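You operate a simulated robot arm through the tools that you are given. There is no shell and no other tool.

The job below is to be done with a simulated robot arm. You get a single attempt, and the scene is never put back.

TASK
True the spare wheel at the yellow spoke nut by the run-out gauge.
Fine: push the lock knob in first, pull it out after; driver back. Where these are worked on the way, their far stop is far enough and under half their travel is too little: lock knob.

The check looks at the end state, three seconds after you hand in, the way a careful person would. Anything else that was tipped, shoved, dropped, spilled or broken makes it a failure.

THE ROBOT
A 6-joint arm with a two-finger parallel gripper, fixed in place. Base frame: the origin is on the floor under the middle of its stand, x ahead of it, y to its left, z up. Readings come in m, rad, newtons and seconds.
With the tool pointing down near the work surface it reaches from about 0.34 to 0.86 m from the base axis. Its first joint turns from -2.007 to 2.007 rad. Payload 3.43 kg.
The TCP is the grasp point between the finger pads, 0.034 m short of the fingertips. In the tool frame z runs along the fingers and y along their closing line. The gripper opens to 0.128 m. The fingers are 0.024 m wide and 0.012 m thick; the gripper's body (0.048 by 0.13 m) begins 0.096 m behind the TCP.
Orientation is that of the tool frame in the base frame, as a unit quaternion [w, x, y, z]. With the fingers straight down and closing along the base's y, the tool's x points along the base's -x, its y along +y and its z along -z.

THE INTERFACE
- The arm moves only by the tool play_rows. Its argument "plan" is a list of rows, each a list of 7 numbers: the turn, a rotation vector about the tool's x, y, z in rad, then the shift along the tool's x, y, z in m, then the gripper command, from -1 (shut) to 1 (fully open), values between in proportion. In form: [[ax, ay, az, tx, ty, tz, claw], ...]. A call has 1 to 20 rows; each row is the pose to reach, as a shift and turn from the pose commanded when the call began, along the tool's axes at that moment. Each row takes 0.2 s and may step no farther than 0.05 m and 0.15 rad from the row before; otherwise, or with a gripper value out of range, the whole call is refused. Where a pose cannot be reached the arm comes as near as it can. A force on the tool above 40 N (or 10 N above the force at the start of the call, whichever is more), or a blocked arm, ends the call early, and 0.2 s more pass. Each finger travels about 0.108 m/s and halts on what it meets, pressing with about 24 N; the grip force reading is that of the motor and also rises with nothing between the fingers. The clock runs only during rows and for 0.2 s after the last one: add rows that repeat a pose to give the fingers time. It gives the time, the measured TCP pose, the force on the tool (base axes), the opening and the grip force at its end, in the units of the frame above (readings bear some noise), with the torque about the TCP (base axes, N m) and any sound that the robot's microphone picked up.
- Cameras (640 x 400 px; columns grow to the right, rows downward): "scene" is fixed at [0.0503, -0.4933, 1.4193]; the picture's right is [0.84, -0.55, 0.00], its down [-0.19, -0.30, -0.93] and it looks along [0.51, 0.78, -0.35] (base axes); focal length 328 px, centre (320, 200). "wrist" rides on the gripper at [0.076, -0.011, -0.16] in the tool frame; the picture's right is [0.15, 0.99, 0.00], its down [-0.88, 0.13, -0.46] and it looks along [-0.45, 0.07, 0.89] (tool axes); focal length 234 px, centre (320, 200). There is no depth. A picture from a camera that has moved, and an enlarged one, comes with that camera's place and axes in the base frame and with its lens. The place of the scene camera against the robot may be out by one fixed shift of up to 0.018 m in any direction.
- camera(camera): a new picture of that camera. The clock stands still meanwhile.
- move_column(by): moves the trunk up (or, below 0, down) by that many m; the arm rides with it, the base frame stays. It gives what a move gives, with no picture.
- enlarge(camera, box): a new picture of the part [left, top, right, bottom] of that camera's present view, enlarged. The clock stands still meanwhile.
- close_job(): hands the job in; it is judged then, once.

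Places have to be worked out from the pictures, the camera data and where the tool is seen. Open the gripper and draw the arm clear of the work before you hand the job in, unless the task says otherwise.

The tools are called as a command line: name --pt "numbers of a row" for each row, then --argument value for the rest, lists and objects as JSON in quotes. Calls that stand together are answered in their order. play_rows: Moves the arm, as the interface text tells. Its arguments: {"type":"object","properties":{"plan":{"type":"array"}},"required":["plan"]} The other tools are called the same way: move_column (by) moves the trunk up or down; camera (camera) takes a picture; enlarge (camera, box) takes an enlarged picture of a part of a camera's view; close_job () hands the job in.

At the start:

```text
time: 0.0
position: [0.464, 0.1255, 1.2989]
tool_rot: [0.0, 0.0, 1.0, 0.0]
wrist_force: [-0.2, -0.3, 0.5]
moment: [0.01, 0.01, 0.0]
grip_width: 0.1278
grasp_force: 0.2
trunk travel left (down, up): [-0.7, 0.09]
```

scene: 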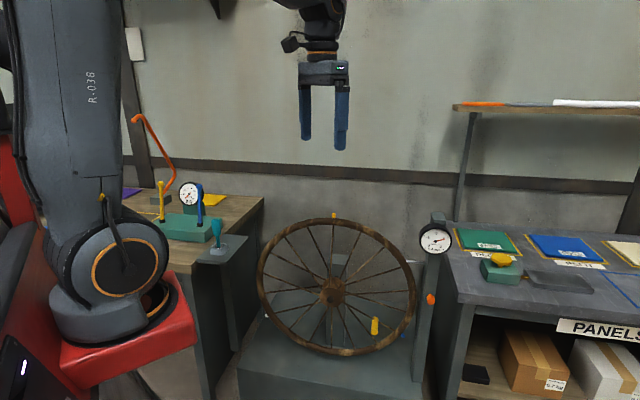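
wrist: 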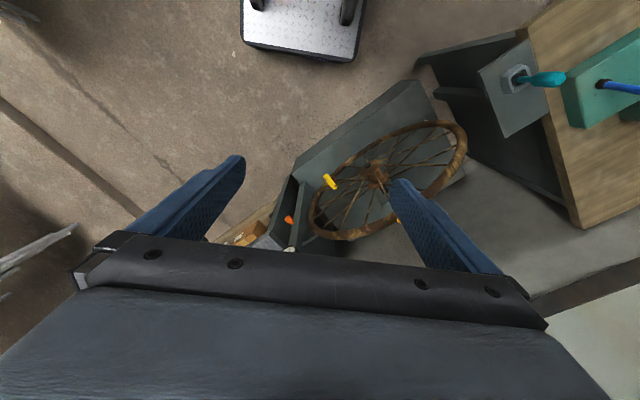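

I start by looking closely at the wheel, the gauge and the tools with enlarged pictures.

enlarge --camera "scene" --box '[240, 200, 440, 380]'

enlarge --camera "scene" --box '[400, 200, 480, 320]'

enlarge --camera "scene" --box '[120, 160, 270, 290]'

enlarge --camera "wrist" --box '[240, 60, 640, 260]'

enlarge --camera "scene" --box '[440, 210, 640, 320]'

```text
2.22 times, centred on (340, 290) of scene
camera zoom: at [0.0503, -0.4933, 1.4193], right [0.84, -0.55, 0.0], down [-0.19, -0.3, -0.93], along [0.51, 0.78, -0.35], focal length 728 px, centre (276, 0)
```

zoom: 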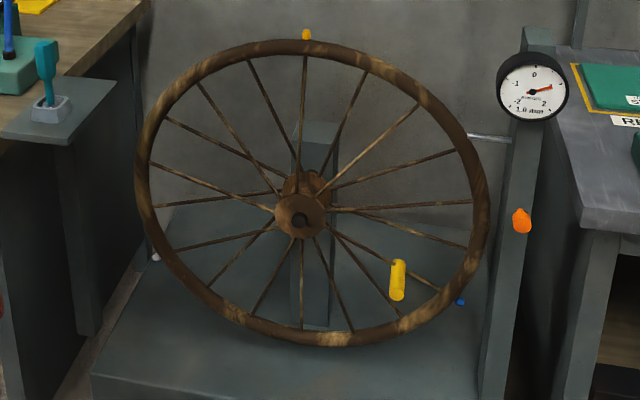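

```text
3.33 times, centred on (440, 260) of scene
camera zoom: at [0.0503, -0.4933, 1.4193], right [0.84, -0.55, 0.0], down [-0.19, -0.3, -0.93], along [0.51, 0.78, -0.35], focal length 1092 px, centre (-80, 0)
```

zoom: 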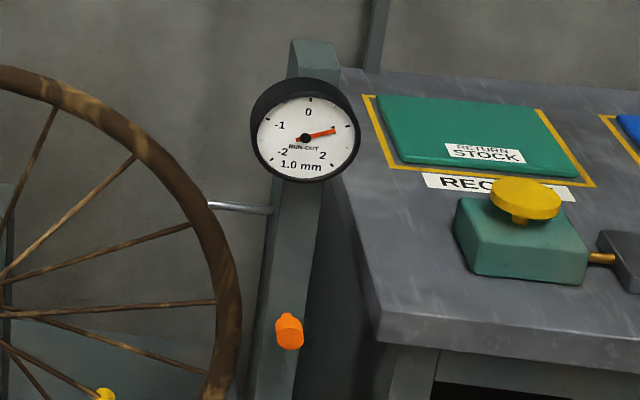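

```text
3.08 times, centred on (195, 225) of scene
camera zoom: at [0.0503, -0.4933, 1.4193], right [0.84, -0.55, 0.0], down [-0.19, -0.3, -0.93], along [0.51, 0.78, -0.35], focal length 1008 px, centre (705, 123)
```

zoom: 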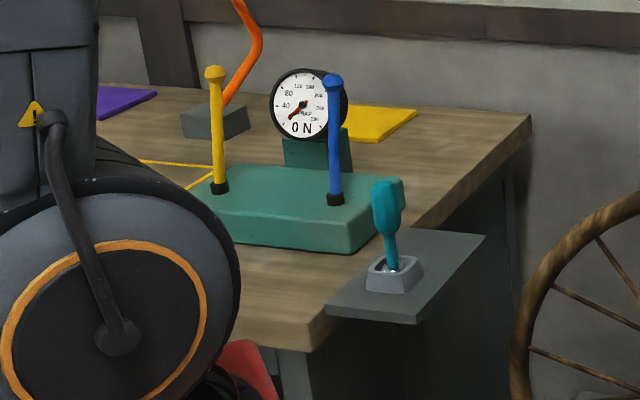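

```text
1.60 times, centred on (440, 160) of wrist
camera zoom: at [0.3886, 0.1126, 1.4589], right [-0.15, 0.99, 0.0], down [0.88, 0.13, 0.46], along [0.45, 0.07, -0.89], focal length 375 px, centre (128, 264)
```

zoom: 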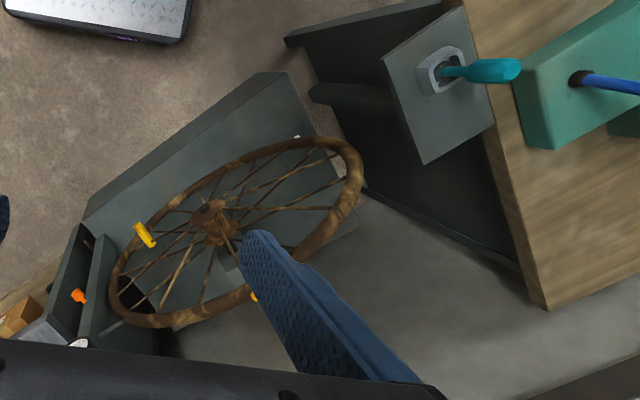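

```text
3.20 times, centred on (540, 265) of scene
camera zoom: at [0.0503, -0.4933, 1.4193], right [0.84, -0.55, 0.0], down [-0.19, -0.3, -0.93], along [0.51, 0.78, -0.35], focal length 1048 px, centre (-384, -8)
```

zoom: 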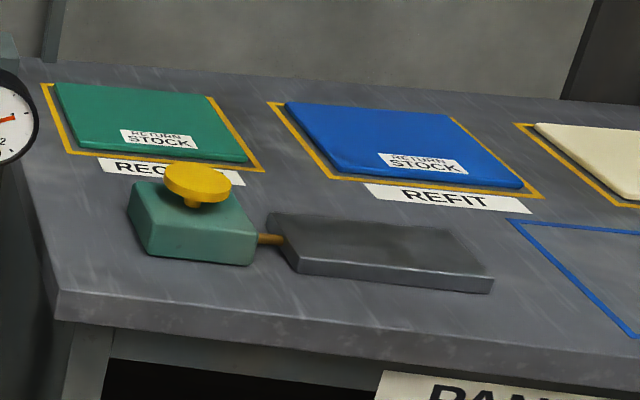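

The wheel stands ahead-left with a yellow nut on top of its rim, the orange knob sits on the gauge post, and a teal driver stands in a holder on the left bench. I zoom in harder on each of these.

enlarge --camera "scene" --box '[205, 210, 245, 265]'

enlarge --camera "scene" --box '[415, 220, 455, 260]'

enlarge --camera "scene" --box '[310, 200, 360, 240]'

enlarge --camera "scene" --box '[350, 270, 450, 350]'

enlarge --camera "wrist" --box '[260, 150, 420, 260]'

enlarge --camera "wrist" --box '[470, 30, 590, 130]'

```text
7.27 times, centred on (225, 238) of scene
camera zoom: at [0.0503, -0.4933, 1.4193], right [0.84, -0.55, 0.0], down [-0.19, -0.3, -0.93], along [0.51, 0.78, -0.35], focal length 2382 px, centre (1011, -73)
```

zoom: 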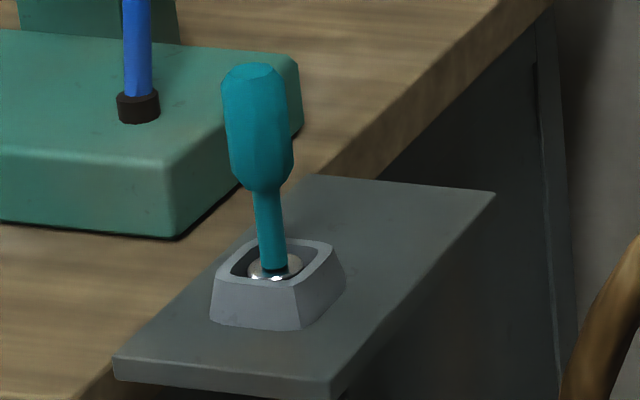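

```text
10.00 times, centred on (435, 240) of scene
camera zoom: at [0.0503, -0.4933, 1.4193], right [0.84, -0.55, 0.0], down [-0.19, -0.3, -0.93], along [0.51, 0.78, -0.35], focal length 3275 px, centre (-830, -200)
```

zoom: 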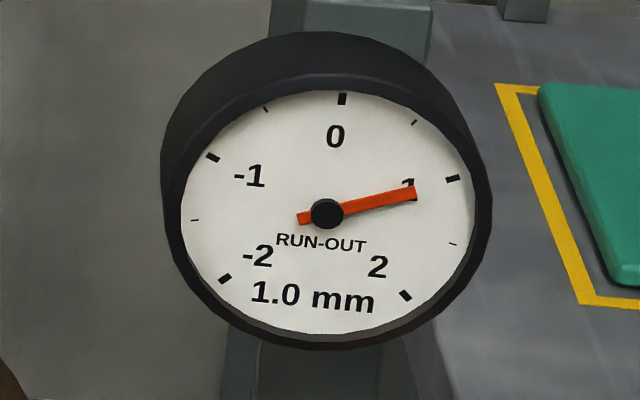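

```text
10.00 times, centred on (335, 220) of scene
camera zoom: at [0.0503, -0.4933, 1.4193], right [0.84, -0.55, 0.0], down [-0.19, -0.3, -0.93], along [0.51, 0.78, -0.35], focal length 3275 px, centre (170, 0)
```

zoom: 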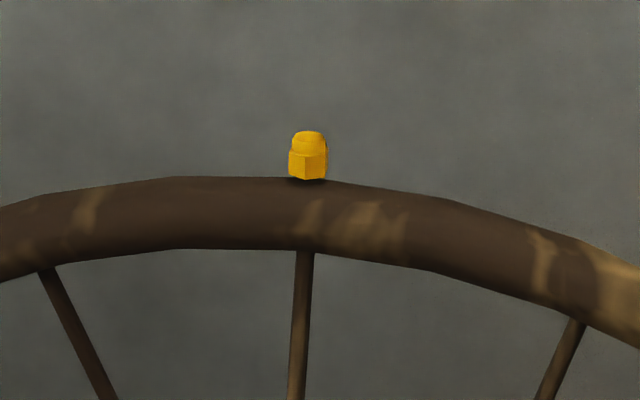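

```text
5.00 times, centred on (400, 310) of scene
camera zoom: at [0.0503, -0.4933, 1.4193], right [0.84, -0.55, 0.0], down [-0.19, -0.3, -0.93], along [0.51, 0.78, -0.35], focal length 1637 px, centre (-80, -350)
```

zoom: 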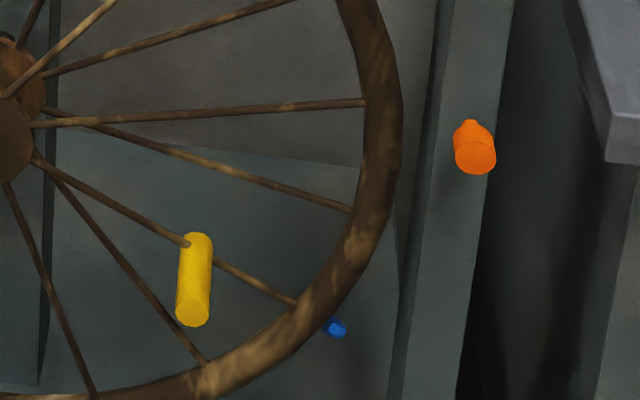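

```text
3.64 times, centred on (340, 205) of wrist
camera zoom: at [0.3886, 0.1126, 1.4589], right [-0.15, 0.99, 0.0], down [0.88, 0.13, 0.46], along [0.45, 0.07, -0.89], focal length 852 px, centre (247, 182)
```

zoom: 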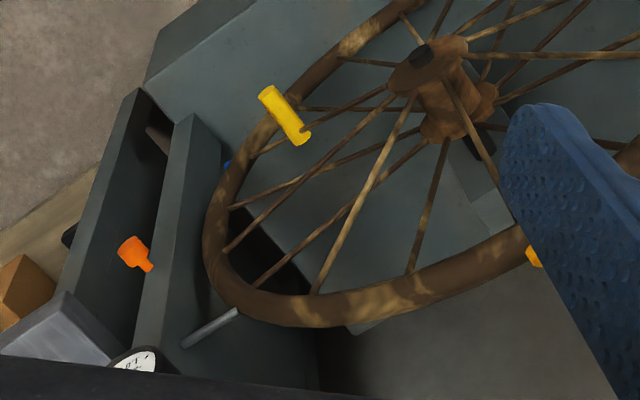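

```text
4.00 times, centred on (530, 80) of wrist
camera zoom: at [0.3886, 0.1126, 1.4589], right [-0.15, 0.99, 0.0], down [0.88, 0.13, 0.46], along [0.45, 0.07, -0.89], focal length 937 px, centre (-520, 680)
```

zoom: 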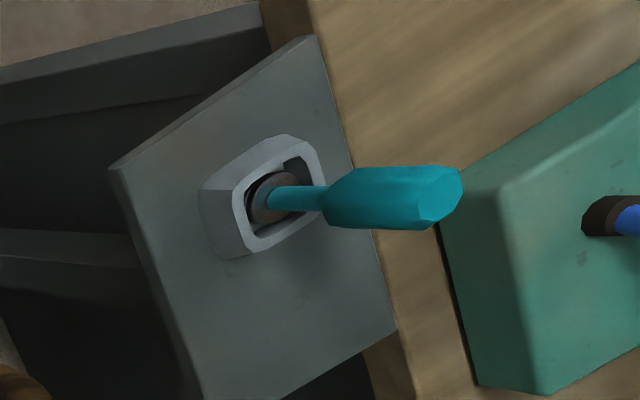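

The gauge reads +1.0 mm, the yellow nut is at the rim's top near (0.66, 0.35, 0.97), the driver holder is near (0.315, 0.555, 0.86) and the lock knob near (0.866, 0.068, 0.717). I lower the trunk somewhat to see these from nearer and refine the places.

move_column --by -0.15

```text
time: 1.8
position: [0.4655, 0.1239, 1.1489]
tool_rot: [0.0, 0.0, 1.0, 0.001]
wrist_force: [0.0, 0.5, -0.2]
moment: [-0.01, 0.0, 0.02]
grip_width: 0.1281
grasp_force: 0.0
trunk travel left (down, up): [-0.55, 0.24]
```

The trunk went down 0.15 m cleanly; I look with the wrist camera from here.

camera --camera "wrist"

camera --camera "scene"

```text
taken
camera wrist: at [0.3885, 0.1126, 1.3089], right [-0.15, 0.99, 0.0], down [0.88, 0.13, 0.46], along [0.45, 0.07, -0.89], focal length 234 px, centre (320, 200)
```

wrist: 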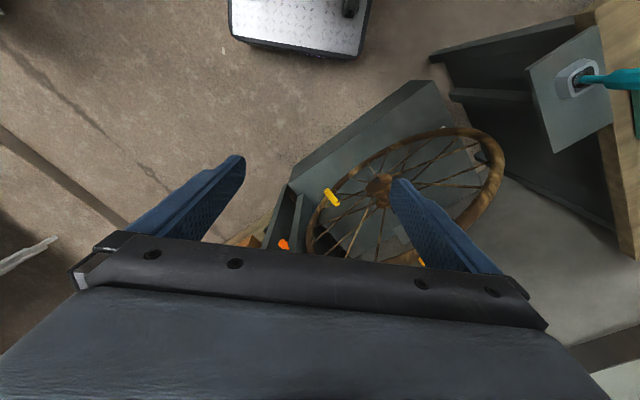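

```text
taken
```

scene: 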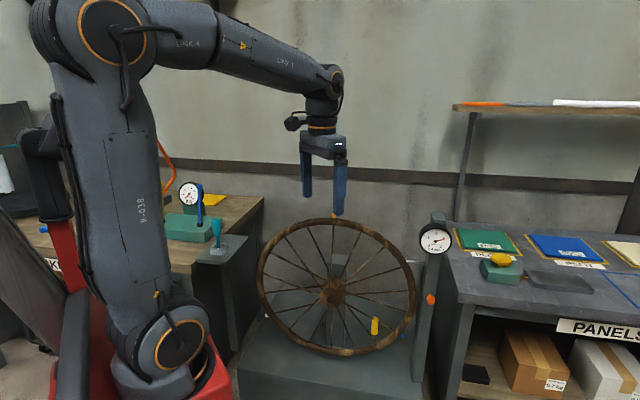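

The arm's shoulder sits high, so I lower the trunk further before swinging the tool level toward the lock knob, whose push axis I judge to run along about (0.67, 0.74, 0) from parallel stand and bench edges.

move_column --by -0.25

```text
time: 4.3
position: [0.464, 0.1238, 0.8981]
tool_rot: [0.001, 0.0, 1.0, -0.001]
wrist_force: [0.8, 0.3, 0.7]
moment: [0.02, 0.01, 0.02]
grip_width: 0.1279
grasp_force: 0.0
trunk travel left (down, up): [-0.3, 0.49]
```

Trunk is down; now I turn the tool halfway toward level while moving toward a standoff in front of the knob.

play_rows --pt "-0.0503 -0.1131 -0.0503 -0.0194 -0.0167 0.0106 1" --pt "-0.1007 -0.2262 -0.1007 -0.0388 -0.0334 0.0212 1" --pt "-0.151 -0.3392 -0.151 -0.0582 -0.0502 0.0318 1" --pt "-0.2014 -0.4523 -0.2014 -0.0775 -0.0669 0.0425 1" --pt "-0.2517 -0.5654 -0.2517 -0.0969 -0.0836 0.0531 1" --pt "-0.3021 -0.6785 -0.3021 -0.1163 -0.1003 0.0637 1"

camera --camera "scene"

camera --camera "wrist"

```text
time: 5.7
position: [0.5801, 0.0219, 0.8343]
tool_rot: [0.331, -0.146, 0.921, 0.147]
wrist_force: [0.6, 0.7, 0.3]
moment: [0.0, -0.01, 0.01]
grip_width: 0.1278
grasp_force: 0.0
out of reach, approached as far as the arm can: row 2, 3, 4
trunk travel left (down, up): [-0.3, 0.49]
```

```text
taken
```

scene: 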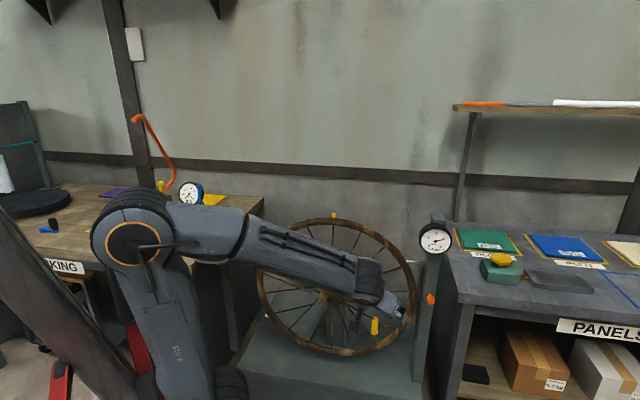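

```text
taken
camera wrist: at [0.4377, -0.0604, 0.9018], right [-0.47, 0.88, 0.08], down [0.34, 0.1, 0.93], along [0.81, 0.47, -0.35], focal length 234 px, centre (320, 200)
```

wrist: 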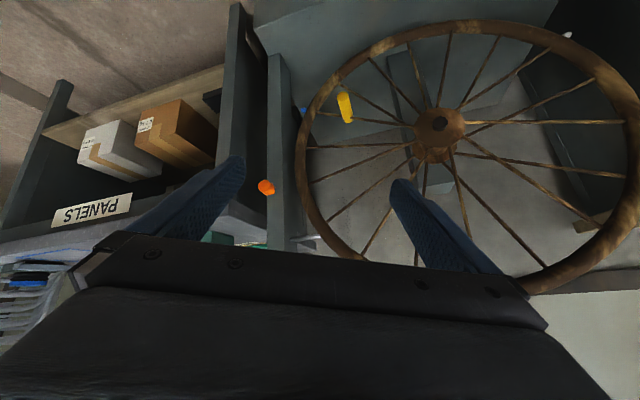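

The tool is halfway round and the knob shows clearly at (265,187), placing it near (0.88, 0.067, 0.70). I finish turning the tool level to a standoff about 0.2 m before it.

play_rows --pt "-0.0503 -0.1131 -0.0503 -0.0026 -0.026 0.0202 1" --pt "-0.1007 -0.2262 -0.1007 -0.0052 -0.052 0.0404 1" --pt "-0.151 -0.3392 -0.151 -0.0078 -0.078 0.0606 1" --pt "-0.2014 -0.4523 -0.2014 -0.0105 -0.1041 0.0807 1" --pt "-0.2517 -0.5654 -0.2517 -0.0131 -0.1301 0.1009 1" --pt "-0.3021 -0.6785 -0.3021 -0.0157 -0.1561 0.1211 1" --pt "-0.3524 -0.7915 -0.3524 -0.0183 -0.1821 0.1413 1"

camera --camera "wrist"

camera --camera "scene"

```text
time: 7.3
position: [0.7407, -0.0857, 0.7112]
tool_rot: [0.647, -0.288, 0.645, 0.287]
wrist_force: [-1.1, 1.2, 1.4]
moment: [-0.05, 0.02, -0.01]
grip_width: 0.1281
grasp_force: 0.1
trunk travel left (down, up): [-0.3, 0.49]
```

```text
taken
camera wrist: at [0.6427, -0.2125, 0.6357], right [-0.74, 0.66, -0.15], down [-0.4, -0.25, 0.88], along [0.54, 0.71, 0.45], focal length 234 px, centre (320, 200)
```

wrist: 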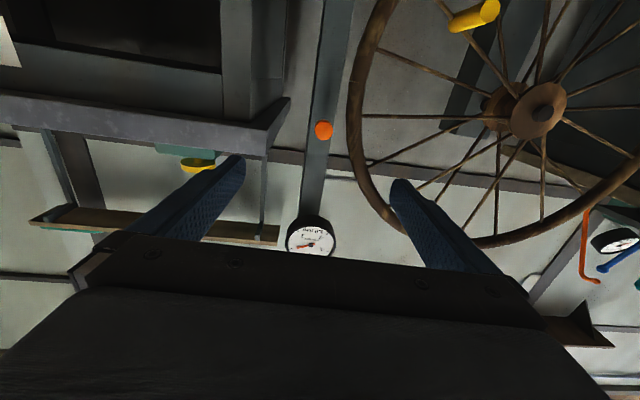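

```text
taken
```

scene: 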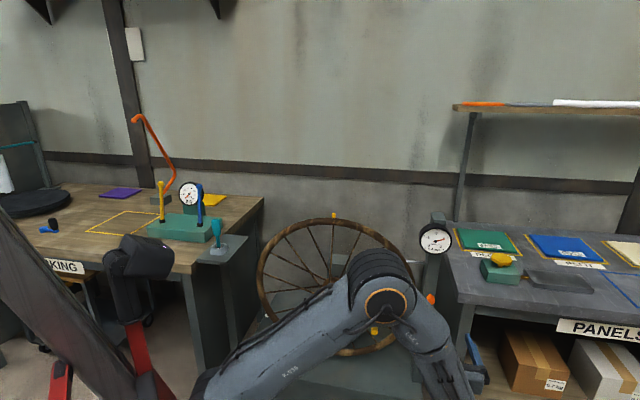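

The tool is level and facing the post; knob is at (323,130) in the wrist view, which triangulates to about (0.870, 0.061, 0.702). I enlarge to check its shape and the alignment of the axis.

enlarge --camera "wrist" --box '[240, 60, 400, 260]'

enlarge --camera "scene" --box '[330, 220, 500, 400]'

```text
2.00 times, centred on (320, 160) of wrist
camera zoom: at [0.6427, -0.2125, 0.6357], right [-0.74, 0.66, -0.15], down [-0.4, -0.25, 0.88], along [0.54, 0.71, 0.45], focal length 468 px, centre (320, 280)
```

zoom: 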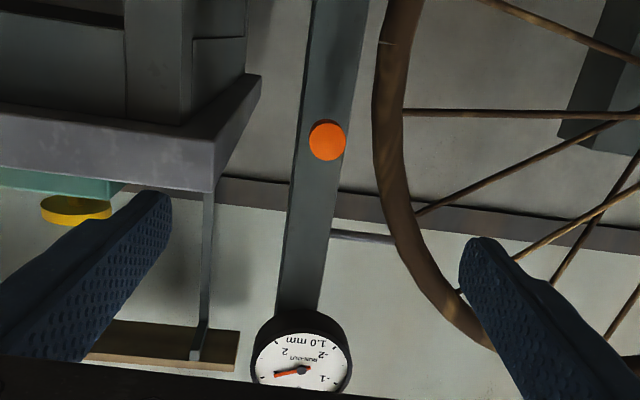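

```text
2.22 times, centred on (415, 310) of scene
camera zoom: at [0.0503, -0.4933, 1.4193], right [0.84, -0.55, 0.0], down [-0.19, -0.3, -0.93], along [0.51, 0.78, -0.35], focal length 728 px, centre (109, -44)
```

zoom: 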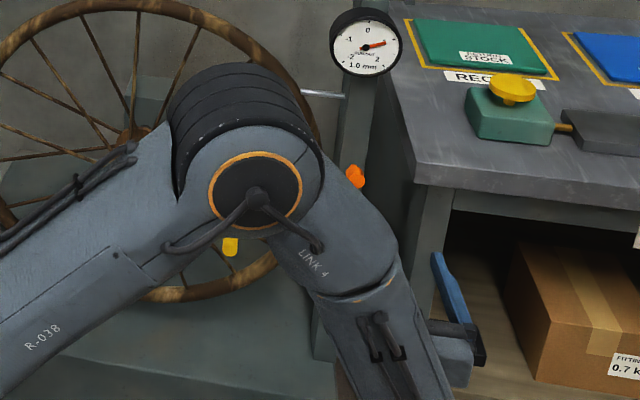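

I zoom in tightly on the knob and on the hub to judge the axis direction from how their sides show.

enlarge --camera "wrist" --box '[303, 115, 343, 140]'

enlarge --camera "wrist" --box '[440, 0, 600, 150]'

enlarge --camera "wrist" --box '[280, 150, 420, 260]'

```text
16.00 times, centred on (323, 128) of wrist
camera zoom: at [0.6427, -0.2125, 0.6357], right [-0.74, 0.66, -0.15], down [-0.4, -0.25, 0.88], along [0.54, 0.71, 0.45], focal length 3747 px, centre (272, 1360)
```

zoom: 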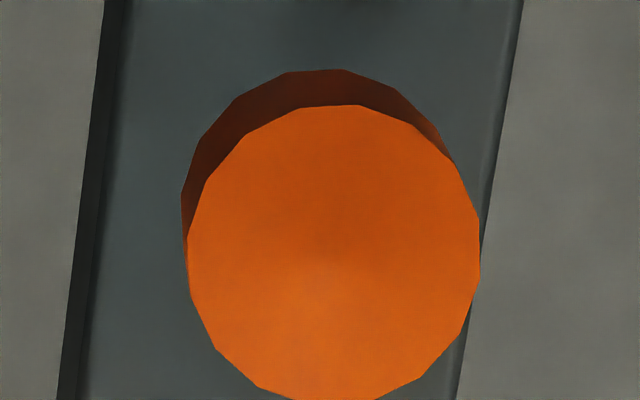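

```text
2.67 times, centred on (520, 75) of wrist
camera zoom: at [0.6427, -0.2125, 0.6357], right [-0.74, 0.66, -0.15], down [-0.4, -0.25, 0.88], along [0.54, 0.71, 0.45], focal length 624 px, centre (-213, 533)
```

zoom: 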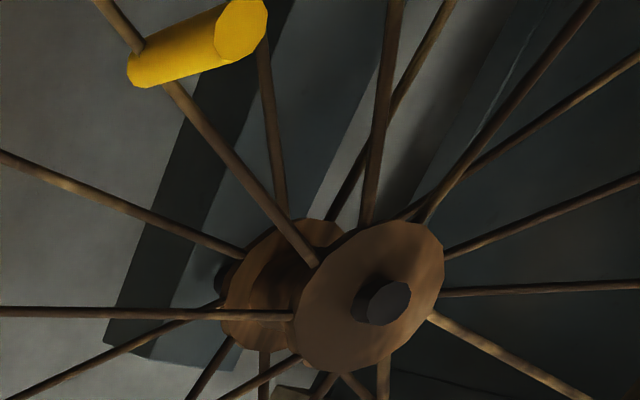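

```text
3.64 times, centred on (350, 205) of wrist
camera zoom: at [0.6427, -0.2125, 0.6357], right [-0.74, 0.66, -0.15], down [-0.4, -0.25, 0.88], along [0.54, 0.71, 0.45], focal length 852 px, centre (211, 182)
```

zoom: 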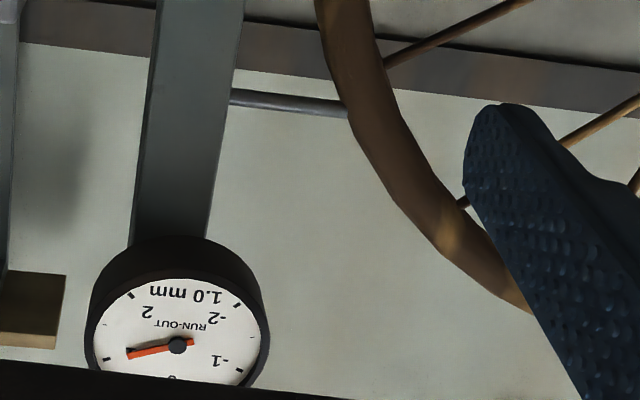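

Handle and hub sides both vanish toward the tool axis, so the push axis is right within a degree or two. The knob lies about 0.195 m ahead of the TCP, 0.010 m lower and 2.5 mm to tool +y; I close the fingers, align and come nearer.

play_rows --pt "0 0 0 0.003 0.001 0.02 -1" --pt "0 0 0 0.006 0.002 0.045 -1" --pt "0 0 0 0.0097 0.0025 0.07 -1" --pt "0 0 0 0.0097 0.0025 0.095 -1" --pt "0 0 0 0.0097 0.0025 0.11 -1" --pt "0 0 0 0.0097 0.0025 0.11 -1"

camera --camera "wrist"

enlarge --camera "scene" --box '[380, 220, 500, 370]'

```text
time: 8.7
position: [0.8126, -0.001, 0.7003]
tool_rot: [0.646, -0.288, 0.646, 0.288]
wrist_force: [-0.5, 0.9, 0.0]
moment: [0.02, 0.0, 0.02]
grip_width: 0.0
grasp_force: 24.3
trunk travel left (down, up): [-0.3, 0.49]
```

```text
taken
camera wrist: at [0.715, -0.129, 0.6252], right [-0.73, 0.66, -0.15], down [-0.4, -0.25, 0.88], along [0.55, 0.71, 0.45], focal length 234 px, centre (320, 200)
```

wrist: 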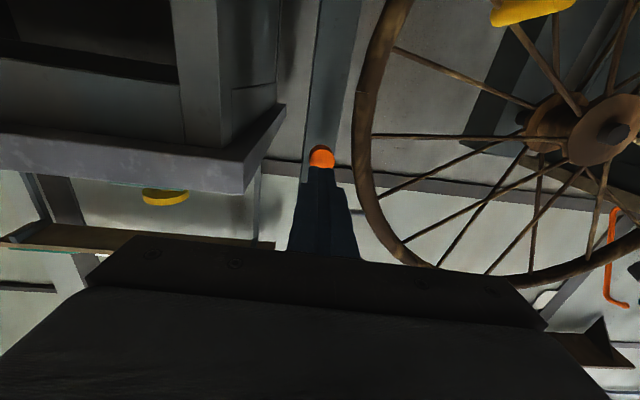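

```text
2.67 times, centred on (440, 295) of scene
camera zoom: at [0.0503, -0.4933, 1.4193], right [0.84, -0.55, 0.0], down [-0.19, -0.3, -0.93], along [0.51, 0.78, -0.35], focal length 873 px, centre (0, -53)
```

zoom: 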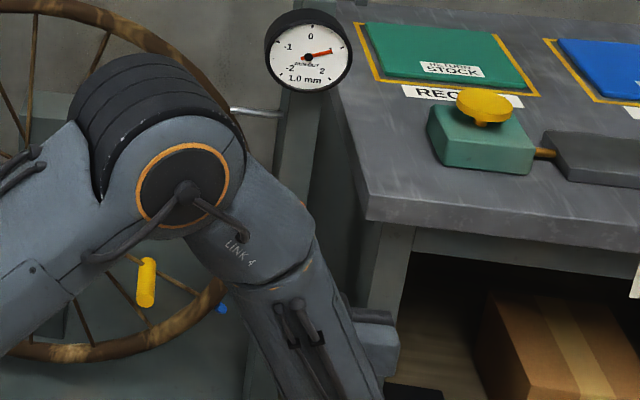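

Fingers are shut and lined up; I check the last bit of alignment enlarged before pushing.

enlarge --camera "wrist" --box '[280, 130, 360, 180]'

```text
8.00 times, centred on (320, 155) of wrist
camera zoom: at [0.715, -0.129, 0.6252], right [-0.73, 0.66, -0.15], down [-0.4, -0.25, 0.88], along [0.55, 0.71, 0.45], focal length 1873 px, centre (320, 560)
```

zoom: 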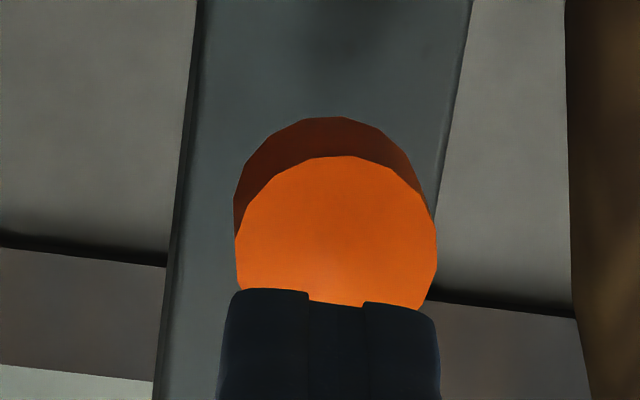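

Knob front is about 0.048 m past the fingertips and 2–3 mm to tool +y; I push forward along the axis in small steps, letting the force limit stop it at the far stop.

play_rows --pt "0 0 0 -0.0005 0.0015 0.02 -1" --pt "0 0 0 -0.001 0.0025 0.035 -1" --pt "0 0 0 -0.001 0.0025 0.043 -1" --pt "0 0 0 -0.001 0.0025 0.048 -1" --pt "0 0 0 -0.001 0.0025 0.052 -1" --pt "0 0 0 -0.001 0.0025 0.056 -1"

```text
time: 10.1
position: [0.8477, 0.0393, 0.7024]
tool_rot: [0.646, -0.287, 0.646, 0.287]
wrist_force: [-5.5, -3.2, -0.9]
moment: [-0.03, 0.07, -0.03]
grip_width: 0.0
grasp_force: 24.1
trunk travel left (down, up): [-0.3, 0.49]
```

Contact is made (about 6 N back along the axis). I keep pushing in small steps toward the stop.

play_rows --pt "0 0 0 0 0 0.004 -1" --pt "0 0 0 0 0 0.008 -1" --pt "0 0 0 0 0 0.012 -1"

enlarge --camera "wrist" --box '[280, 130, 360, 180]'

```text
time: 10.6
position: [0.8486, 0.0402, 0.7016]
tool_rot: [0.646, -0.285, 0.647, 0.288]
wrist_force: [-30.6, -23.3, 5.8]
moment: [0.06, -0.13, -0.01]
grip_width: 0.0
grasp_force: 24.0
trunk travel left (down, up): [-0.3, 0.49]
stopped in row 2: the force on the tool passed its limit at 50 N (the readings are from after the stop); the commanded pose is now the measured one
```

```text
8.00 times, centred on (320, 155) of wrist
camera zoom: at [0.7503, -0.0864, 0.6265], right [-0.73, 0.66, -0.14], down [-0.4, -0.25, 0.88], along [0.55, 0.7, 0.45], focal length 1873 px, centre (320, 560)
```

zoom: 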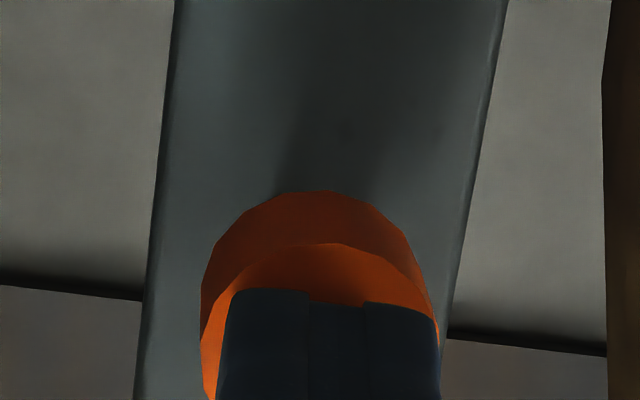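

A hard stop came at 50 N after the knob moved some millimetres. I back off and look at how deep the knob now sits compared with before.

play_rows --pt "0 0 0 0 0 -0.02 -1" --pt "0 0 0 0 0 -0.0547 -1" --pt "0 0 0 0 0 -0.0547 -1"

enlarge --camera "wrist" --box '[280, 130, 360, 180]'

enlarge --camera "scene" --box '[400, 220, 480, 320]'

```text
time: 11.4
position: [0.8131, 0.0039, 0.7013]
tool_rot: [0.645, -0.287, 0.647, 0.288]
wrist_force: [0.1, 0.9, 0.0]
moment: [0.01, 0.02, -0.02]
grip_width: 0.0001
grasp_force: 24.0
trunk travel left (down, up): [-0.3, 0.49]
```

```text
8.00 times, centred on (320, 155) of wrist
camera zoom: at [0.7149, -0.124, 0.6268], right [-0.74, 0.66, -0.14], down [-0.4, -0.25, 0.88], along [0.55, 0.71, 0.45], focal length 1873 px, centre (320, 560)
```

zoom: 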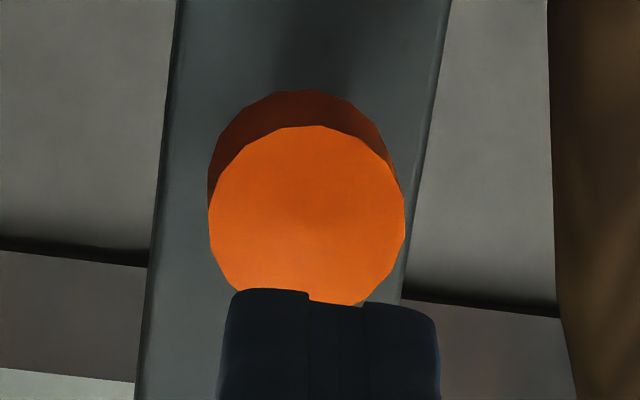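

```text
4.00 times, centred on (440, 270) of scene
camera zoom: at [0.0503, -0.4933, 1.4193], right [0.84, -0.55, 0.0], down [-0.19, -0.3, -0.93], along [0.51, 0.78, -0.35], focal length 1310 px, centre (-160, -80)
```

zoom: 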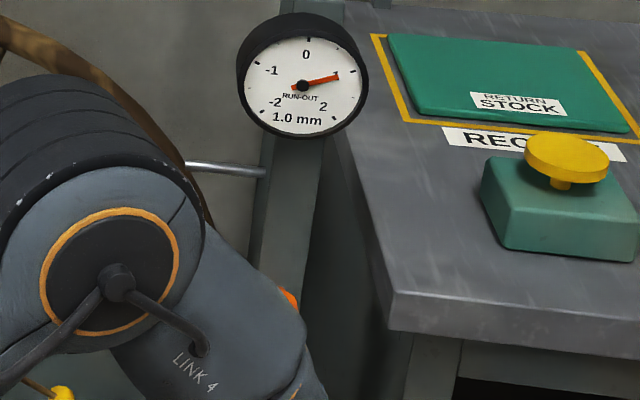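

The knob now sits roughly 10 mm deeper and stayed in. I back away and reverse the earlier path to the tool-down pose, opening the gripper, so I can look at everything unobstructed.

play_rows --pt "0 0 0 0 0 -0.043 -1" --pt "0 0 0 0 0 -0.085 -1" --pt "0.0503 0.1131 0.0503 -0.0177 0.0261 -0.0896 0" --pt "0.1007 0.2262 0.1007 -0.0354 0.0522 -0.0941 1" --pt "0.151 0.3392 0.151 -0.0531 0.0783 -0.0987 1" --pt "0.2014 0.4523 0.2014 -0.0708 0.1044 -0.1033 1" --pt "0.2517 0.5654 0.2517 -0.0885 0.1305 -0.1078 1" --pt "0.3021 0.6785 0.3021 -0.1062 0.1566 -0.1124 1" --pt "0.3524 0.7915 0.3524 -0.1238 0.1828 -0.117 1" --pt "0.4028 0.9046 0.4028 -0.1415 0.2089 -0.1216 1" --pt "0.4531 1.0177 0.4531 -0.1592 0.235 -0.1261 1" --pt "0.5035 1.1308 0.5035 -0.1769 0.2611 -0.1307 1" --pt "0.5538 1.2438 0.5538 -0.1946 0.2872 -0.1353 1" --pt "0.6042 1.3569 0.6042 -0.2123 0.3133 -0.1398 1" --pt "0.6545 1.47 0.6545 -0.23 0.3394 -0.1444 1"

camera --camera "scene"

```text
time: 14.6
position: [0.466, 0.1219, 0.9327]
tool_rot: [-0.001, 0.001, 1.0, -0.001]
wrist_force: [-0.3, -1.0, -0.1]
moment: [-0.02, -0.01, 0.0]
grip_width: 0.1281
grasp_force: 0.1
trunk travel left (down, up): [-0.3, 0.49]
```

```text
taken
```

scene: 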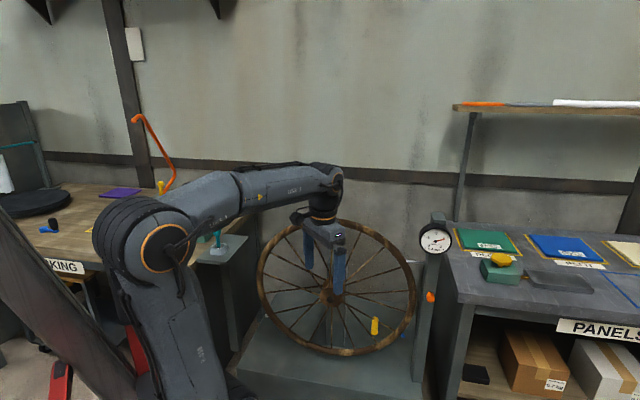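

I'm back in the tool-down pose. I compare the knob now with its first picture, at the same zoom, to confirm it went fully in.

enlarge --camera "scene" --box '[350, 270, 450, 350]'

enlarge --camera "scene" --box '[415, 280, 445, 310]'

enlarge --camera "scene" --box '[415, 220, 455, 260]'

```text
5.00 times, centred on (400, 310) of scene
camera zoom: at [0.0503, -0.4933, 1.4193], right [0.84, -0.55, 0.0], down [-0.19, -0.3, -0.93], along [0.51, 0.78, -0.35], focal length 1637 px, centre (-80, -350)
```

zoom: 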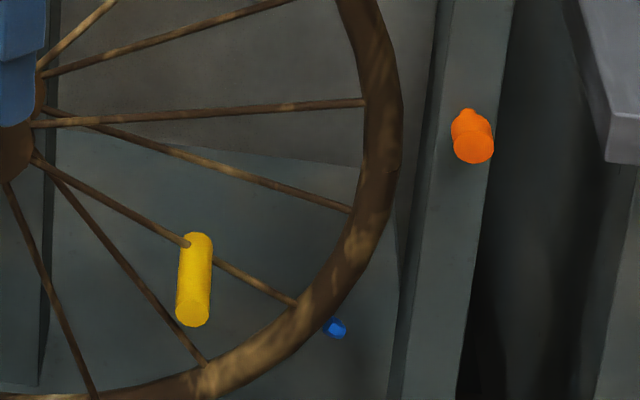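

```text
13.33 times, centred on (430, 295) of scene
camera zoom: at [0.0503, -0.4933, 1.4193], right [0.84, -0.55, 0.0], down [-0.19, -0.3, -0.93], along [0.51, 0.78, -0.35], focal length 4366 px, centre (-1147, -1067)
```

zoom: 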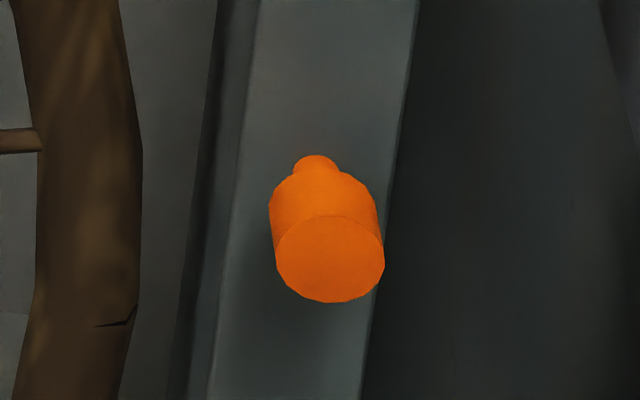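

```text
10.00 times, centred on (435, 240) of scene
camera zoom: at [0.0503, -0.4933, 1.4193], right [0.84, -0.55, 0.0], down [-0.19, -0.3, -0.93], along [0.51, 0.78, -0.35], focal length 3275 px, centre (-830, -200)
```

zoom: 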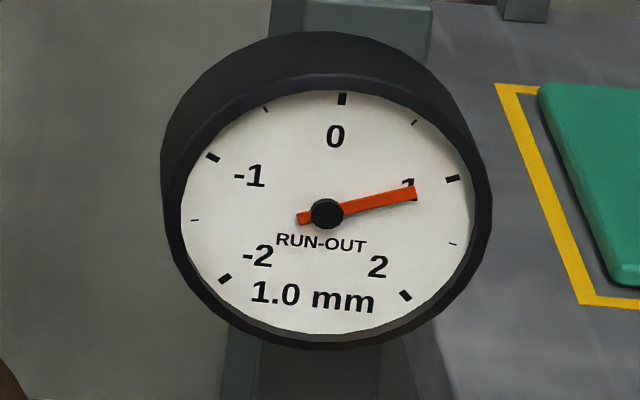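

The knob face moved about 12.6 mm inward by image shift and met a hard stop, so it is locked in. Next I raise the trunk and go look down on the driver.

move_column --by 0.27

play_rows --pt "0 0 0 0.014 0.038 0 1" --pt "0 0 0 0.028 0.076 0 1" --pt "0 0 0 0.042 0.114 0 1" --pt "0 0 0 0.056 0.152 0 1" --pt "0 0 0 0.07 0.19 0 1" --pt "0 0 0 0.084 0.228 0 1" --pt "0 0 0 0.098 0.266 0 1" --pt "0 0 0 0.112 0.304 0 1" --pt "0 0 0 0.126 0.342 0 1" --pt "0 0 0 0.14 0.38 0 1"

camera --camera "wrist"

camera --camera "scene"

```text
time: 17.4
position: [0.4654, 0.1214, 1.2007]
tool_rot: [-0.002, 0.0, 1.0, 0.0]
wrist_force: [-1.0, -0.5, 0.3]
moment: [0.01, -0.03, 0.0]
grip_width: 0.1283
grasp_force: 0.1
trunk travel left (down, up): [-0.57, 0.22]
```

```text
time: 19.6
position: [0.3245, 0.5026, 1.2036]
tool_rot: [-0.001, 0.0, 1.0, 0.0]
wrist_force: [0.1, -0.8, 0.9]
moment: [0.09, 0.05, -0.01]
grip_width: 0.1281
grasp_force: 0.0
trunk travel left (down, up): [-0.57, 0.22]
```

```text
taken
camera wrist: at [0.2495, 0.4903, 1.3633], right [-0.15, 0.99, 0.0], down [0.88, 0.13, 0.45], along [0.45, 0.07, -0.89], focal length 234 px, centre (320, 200)
```

wrist: 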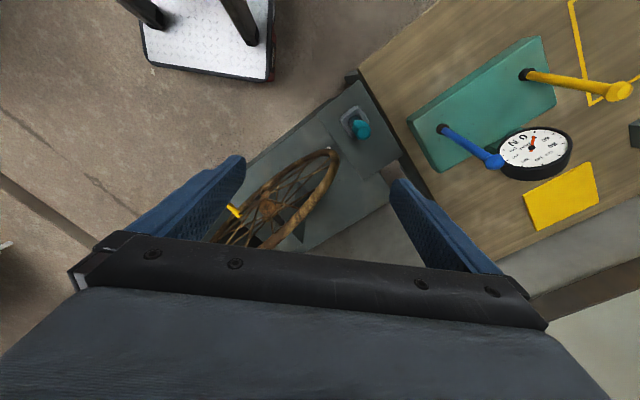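

```text
taken
```

scene: 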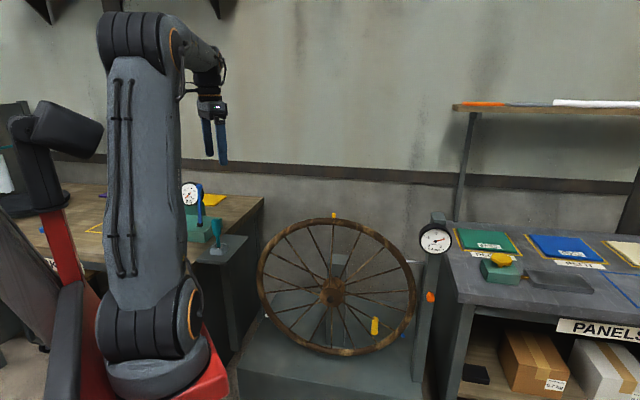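

The driver shows at about (358,125) under the gripper, with the bench instrument and its levers to one side. I enlarge it.

enlarge --camera "wrist" --box '[320, 80, 480, 180]'

enlarge --camera "wrist" --box '[335, 95, 383, 145]'

```text
4.00 times, centred on (400, 130) of wrist
camera zoom: at [0.2495, 0.4903, 1.3633], right [-0.15, 0.99, 0.0], down [0.88, 0.13, 0.45], along [0.45, 0.07, -0.89], focal length 937 px, centre (0, 480)
```

zoom: 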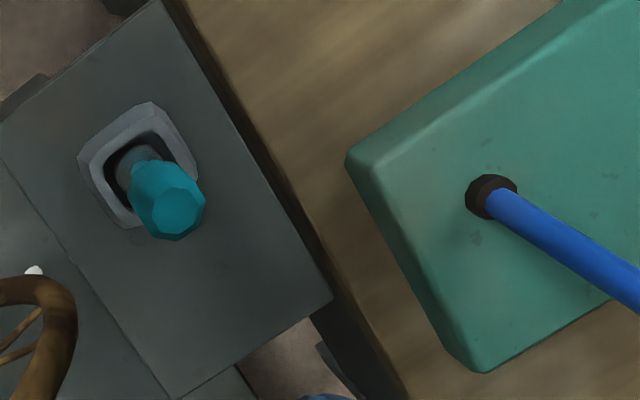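

```text
8.00 times, centred on (359, 120) of wrist
camera zoom: at [0.2495, 0.4903, 1.3633], right [-0.15, 0.99, 0.0], down [0.88, 0.13, 0.45], along [0.45, 0.07, -0.89], focal length 1873 px, centre (8, 840)
```

zoom: 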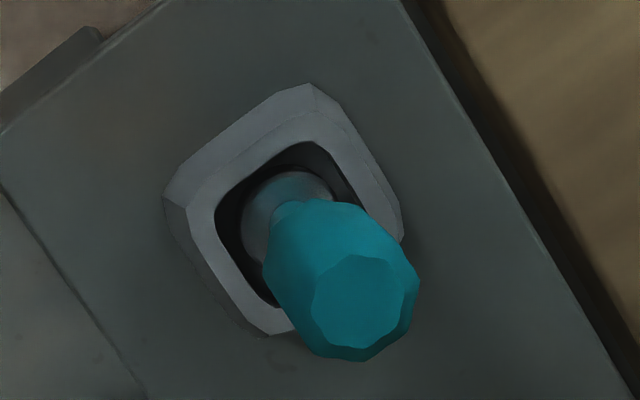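

Triangulating with the first picture puts the driver's axis at about (0.318, 0.580), handle top near z 0.94 and chrome collar near 0.83; the levers are 0.15 m off. I move above it and look again before descending.

play_rows --pt "0 0 0 0.002 0.025 0.03 1" --pt "0 0 0 0.004 0.05 0.06 1" --pt "0 0 0 0.0065 0.0775 0.09 1" --pt "0 0 0 0.0065 0.0775 0.12 1" --pt "0 0 0 0.0065 0.0775 0.15 1" --pt "0 0 0 0.0065 0.0775 0.15 1"

camera --camera "wrist"

enlarge --camera "wrist" --box '[260, 80, 420, 200]'

```text
time: 21.0
position: [0.3165, 0.5794, 1.0516]
tool_rot: [-0.003, 0.0, 1.0, 0.001]
wrist_force: [-0.4, -0.4, 0.1]
moment: [-0.01, -0.04, 0.01]
grip_width: 0.1281
grasp_force: 0.1
trunk travel left (down, up): [-0.57, 0.22]
```

```text
taken
camera wrist: at [0.2418, 0.5673, 1.2117], right [-0.15, 0.99, 0.0], down [0.88, 0.13, 0.45], along [0.45, 0.07, -0.89], focal length 234 px, centre (320, 200)
```

wrist: 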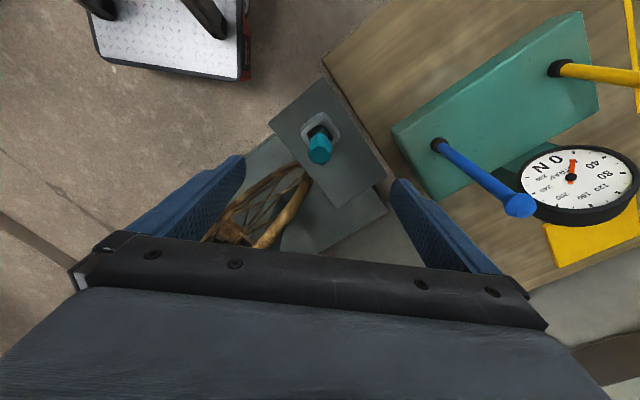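

```text
3.33 times, centred on (340, 140) of wrist
camera zoom: at [0.2418, 0.5673, 1.2117], right [-0.15, 0.99, 0.0], down [0.88, 0.13, 0.45], along [0.45, 0.07, -0.89], focal length 781 px, centre (253, 400)
```

zoom: 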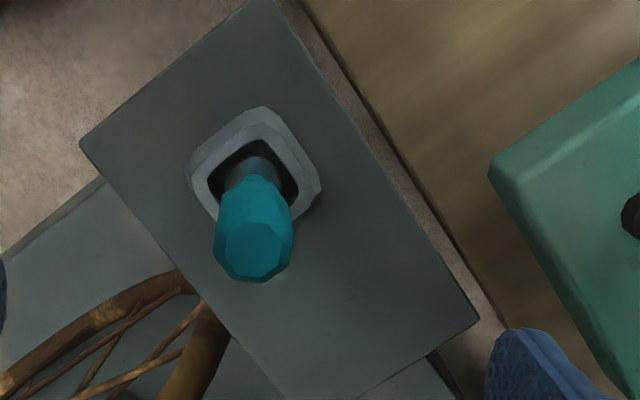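

Refined driver axis is (0.318, 0.580) with handle top at z≈0.95. I descend to z≈0.918 so the pads straddle the handle, then close.

play_rows --pt "0 0 0 -0.001 0.0003 0.03 1" --pt "0 0 0 -0.002 0.0003 0.06 0.6" --pt "0 0 0 -0.002 0.0003 0.09 0.4" --pt "0 0 0 -0.002 0.0003 0.115 0.4" --pt "0 0 0 -0.002 0.0003 0.1336 0.4" --pt "0 0 0 -0.002 0.0003 0.1336 0.4"

camera --camera "wrist"

enlarge --camera "scene" --box '[180, 170, 260, 270]'

```text
time: 22.4
position: [0.3203, 0.5788, 0.9182]
tool_rot: [-0.002, 0.0, 1.0, 0.001]
wrist_force: [0.4, -0.1, -0.2]
moment: [-0.01, -0.02, 0.02]
grip_width: 0.0895
grasp_force: 0.0
trunk travel left (down, up): [-0.57, 0.22]
```

```text
taken
camera wrist: at [0.2449, 0.5668, 1.0794], right [-0.15, 0.99, 0.0], down [0.88, 0.13, 0.45], along [0.45, 0.07, -0.89], focal length 234 px, centre (320, 200)
```

wrist: 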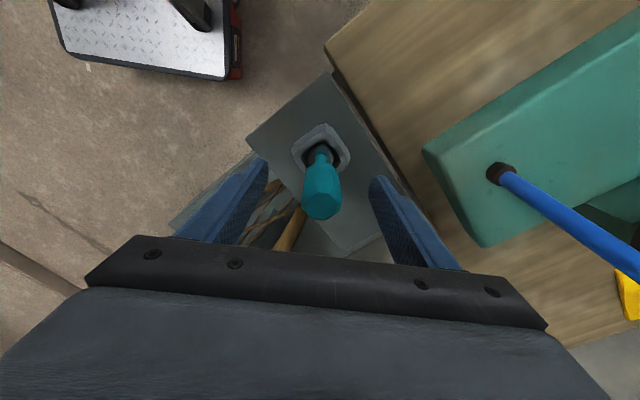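

```text
4.00 times, centred on (220, 220) of scene
camera zoom: at [0.0503, -0.4933, 1.4193], right [0.84, -0.55, 0.0], down [-0.19, -0.3, -0.93], along [0.51, 0.78, -0.35], focal length 1310 px, centre (720, 120)
```

zoom: 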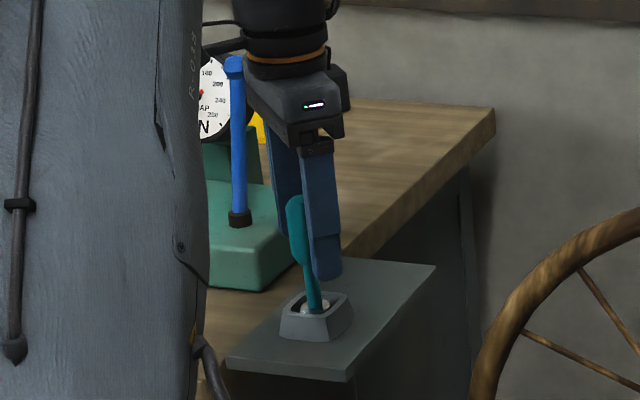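

The driver is centred between the pads. I close on the handle.

play_rows --pt "0 0 0 0 0 0 0" --pt "0 0 0 0 0 0 -1" --pt "0 0 0 0 0 0 -1" --pt "0 0 0 0 0 0 -1" --pt "0 0 0 0 0 0 -1"

camera --camera "wrist"

```text
time: 23.6
position: [0.3208, 0.5785, 0.9188]
tool_rot: [-0.002, 0.0, 1.0, 0.001]
wrist_force: [0.5, 1.1, 0.6]
moment: [0.09, -0.02, -0.01]
grip_width: 0.0284
grasp_force: 23.6
trunk travel left (down, up): [-0.57, 0.22]
```

```text
taken
camera wrist: at [0.2449, 0.5669, 1.0797], right [-0.15, 0.99, 0.0], down [0.88, 0.13, 0.45], along [0.45, 0.07, -0.89], focal length 234 px, centre (320, 200)
```

wrist: 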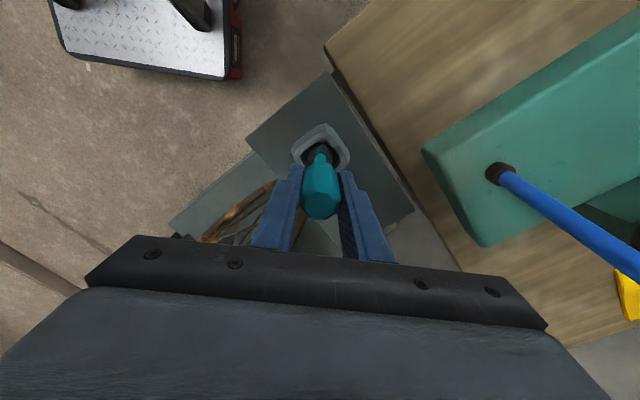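

The handle is held at 0.0284 m width. I lift straight up slowly and look at the tip.

play_rows --pt "0 0 0 0 0 -0.01 -1" --pt "0 0 0 0 0 -0.025 -1" --pt "0 0 0 0 0 -0.045 -1" --pt "0 0 0 0 0 -0.07 -1" --pt "0 0 0 0 0 -0.1 -1" --pt "0 0 0 0 0 -0.14 -1" --pt "0 0 0 0 0 -0.18 -1" --pt "0 0 0 0 0 -0.2 -1" --pt "0 0 0 0 0 -0.2 -1"

camera --camera "wrist"

enlarge --camera "scene" --box '[180, 100, 260, 270]'

```text
time: 25.6
position: [0.3188, 0.5806, 1.1188]
tool_rot: [-0.001, 0.001, 1.0, 0.0]
wrist_force: [0.2, 0.1, -1.1]
moment: [0.02, 0.0, 0.01]
grip_width: 0.0286
grasp_force: 24.3
trunk travel left (down, up): [-0.57, 0.22]
```

```text
taken
camera wrist: at [0.244, 0.5681, 1.2792], right [-0.15, 0.99, 0.0], down [0.88, 0.13, 0.45], along [0.45, 0.07, -0.89], focal length 234 px, centre (320, 200)
```

wrist: 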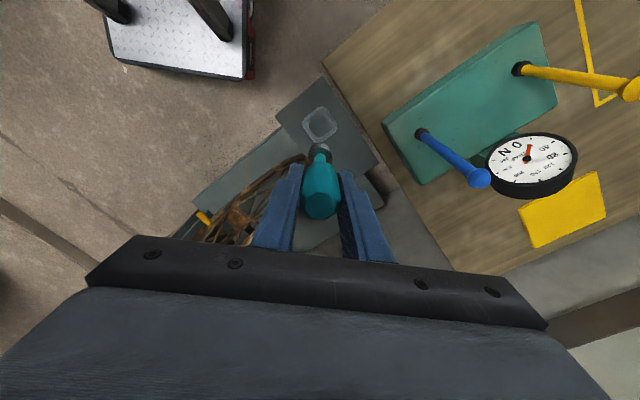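

```text
2.35 times, centred on (220, 185) of scene
camera zoom: at [0.0503, -0.4933, 1.4193], right [0.84, -0.55, 0.0], down [-0.19, -0.3, -0.93], along [0.51, 0.78, -0.35], focal length 771 px, centre (555, 235)
```

zoom: 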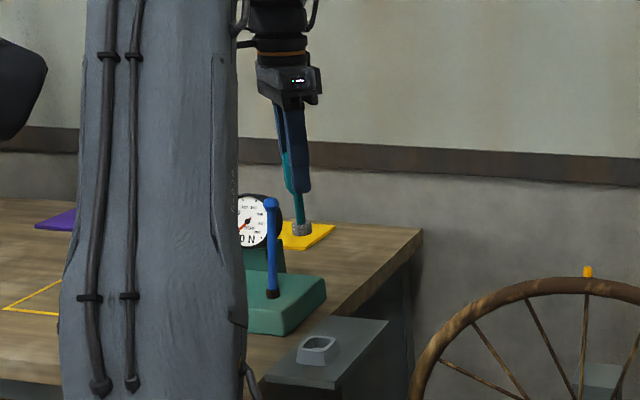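

The driver is out of the holder with a chrome socket at its end. I enlarge it to measure how far the socket end is below the TCP and whether it hangs straight.

enlarge --camera "scene" --box '[200, 140, 240, 205]'

enlarge --camera "wrist" --box '[290, 90, 360, 230]'

```text
6.15 times, centred on (220, 172) of scene
camera zoom: at [0.0503, -0.4933, 1.4193], right [0.84, -0.55, 0.0], down [-0.19, -0.3, -0.93], along [0.51, 0.78, -0.35], focal length 2015 px, centre (935, 369)
```

zoom: 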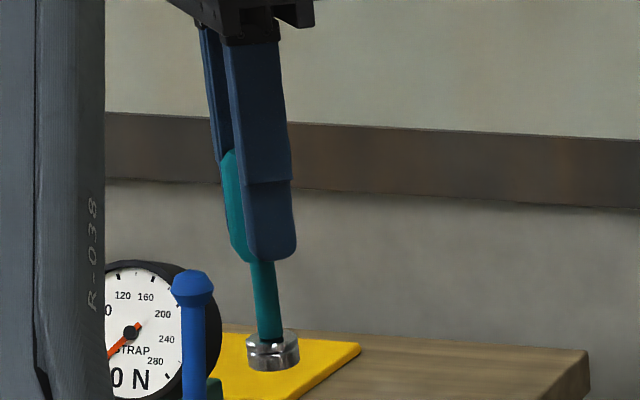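

```text
2.86 times, centred on (325, 160) of wrist
camera zoom: at [0.244, 0.5681, 1.2792], right [-0.15, 0.99, 0.0], down [0.88, 0.13, 0.45], along [0.45, 0.07, -0.89], focal length 669 px, centre (306, 314)
```

zoom: 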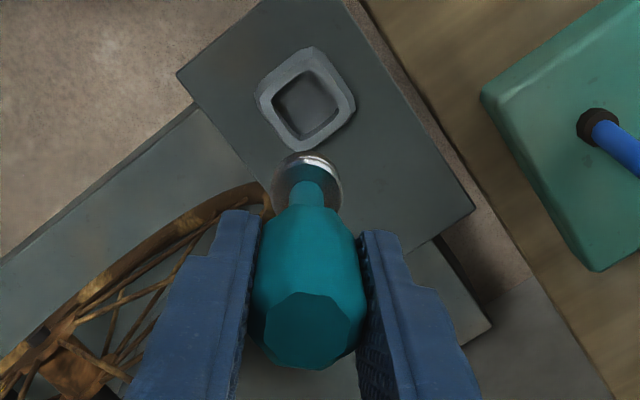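

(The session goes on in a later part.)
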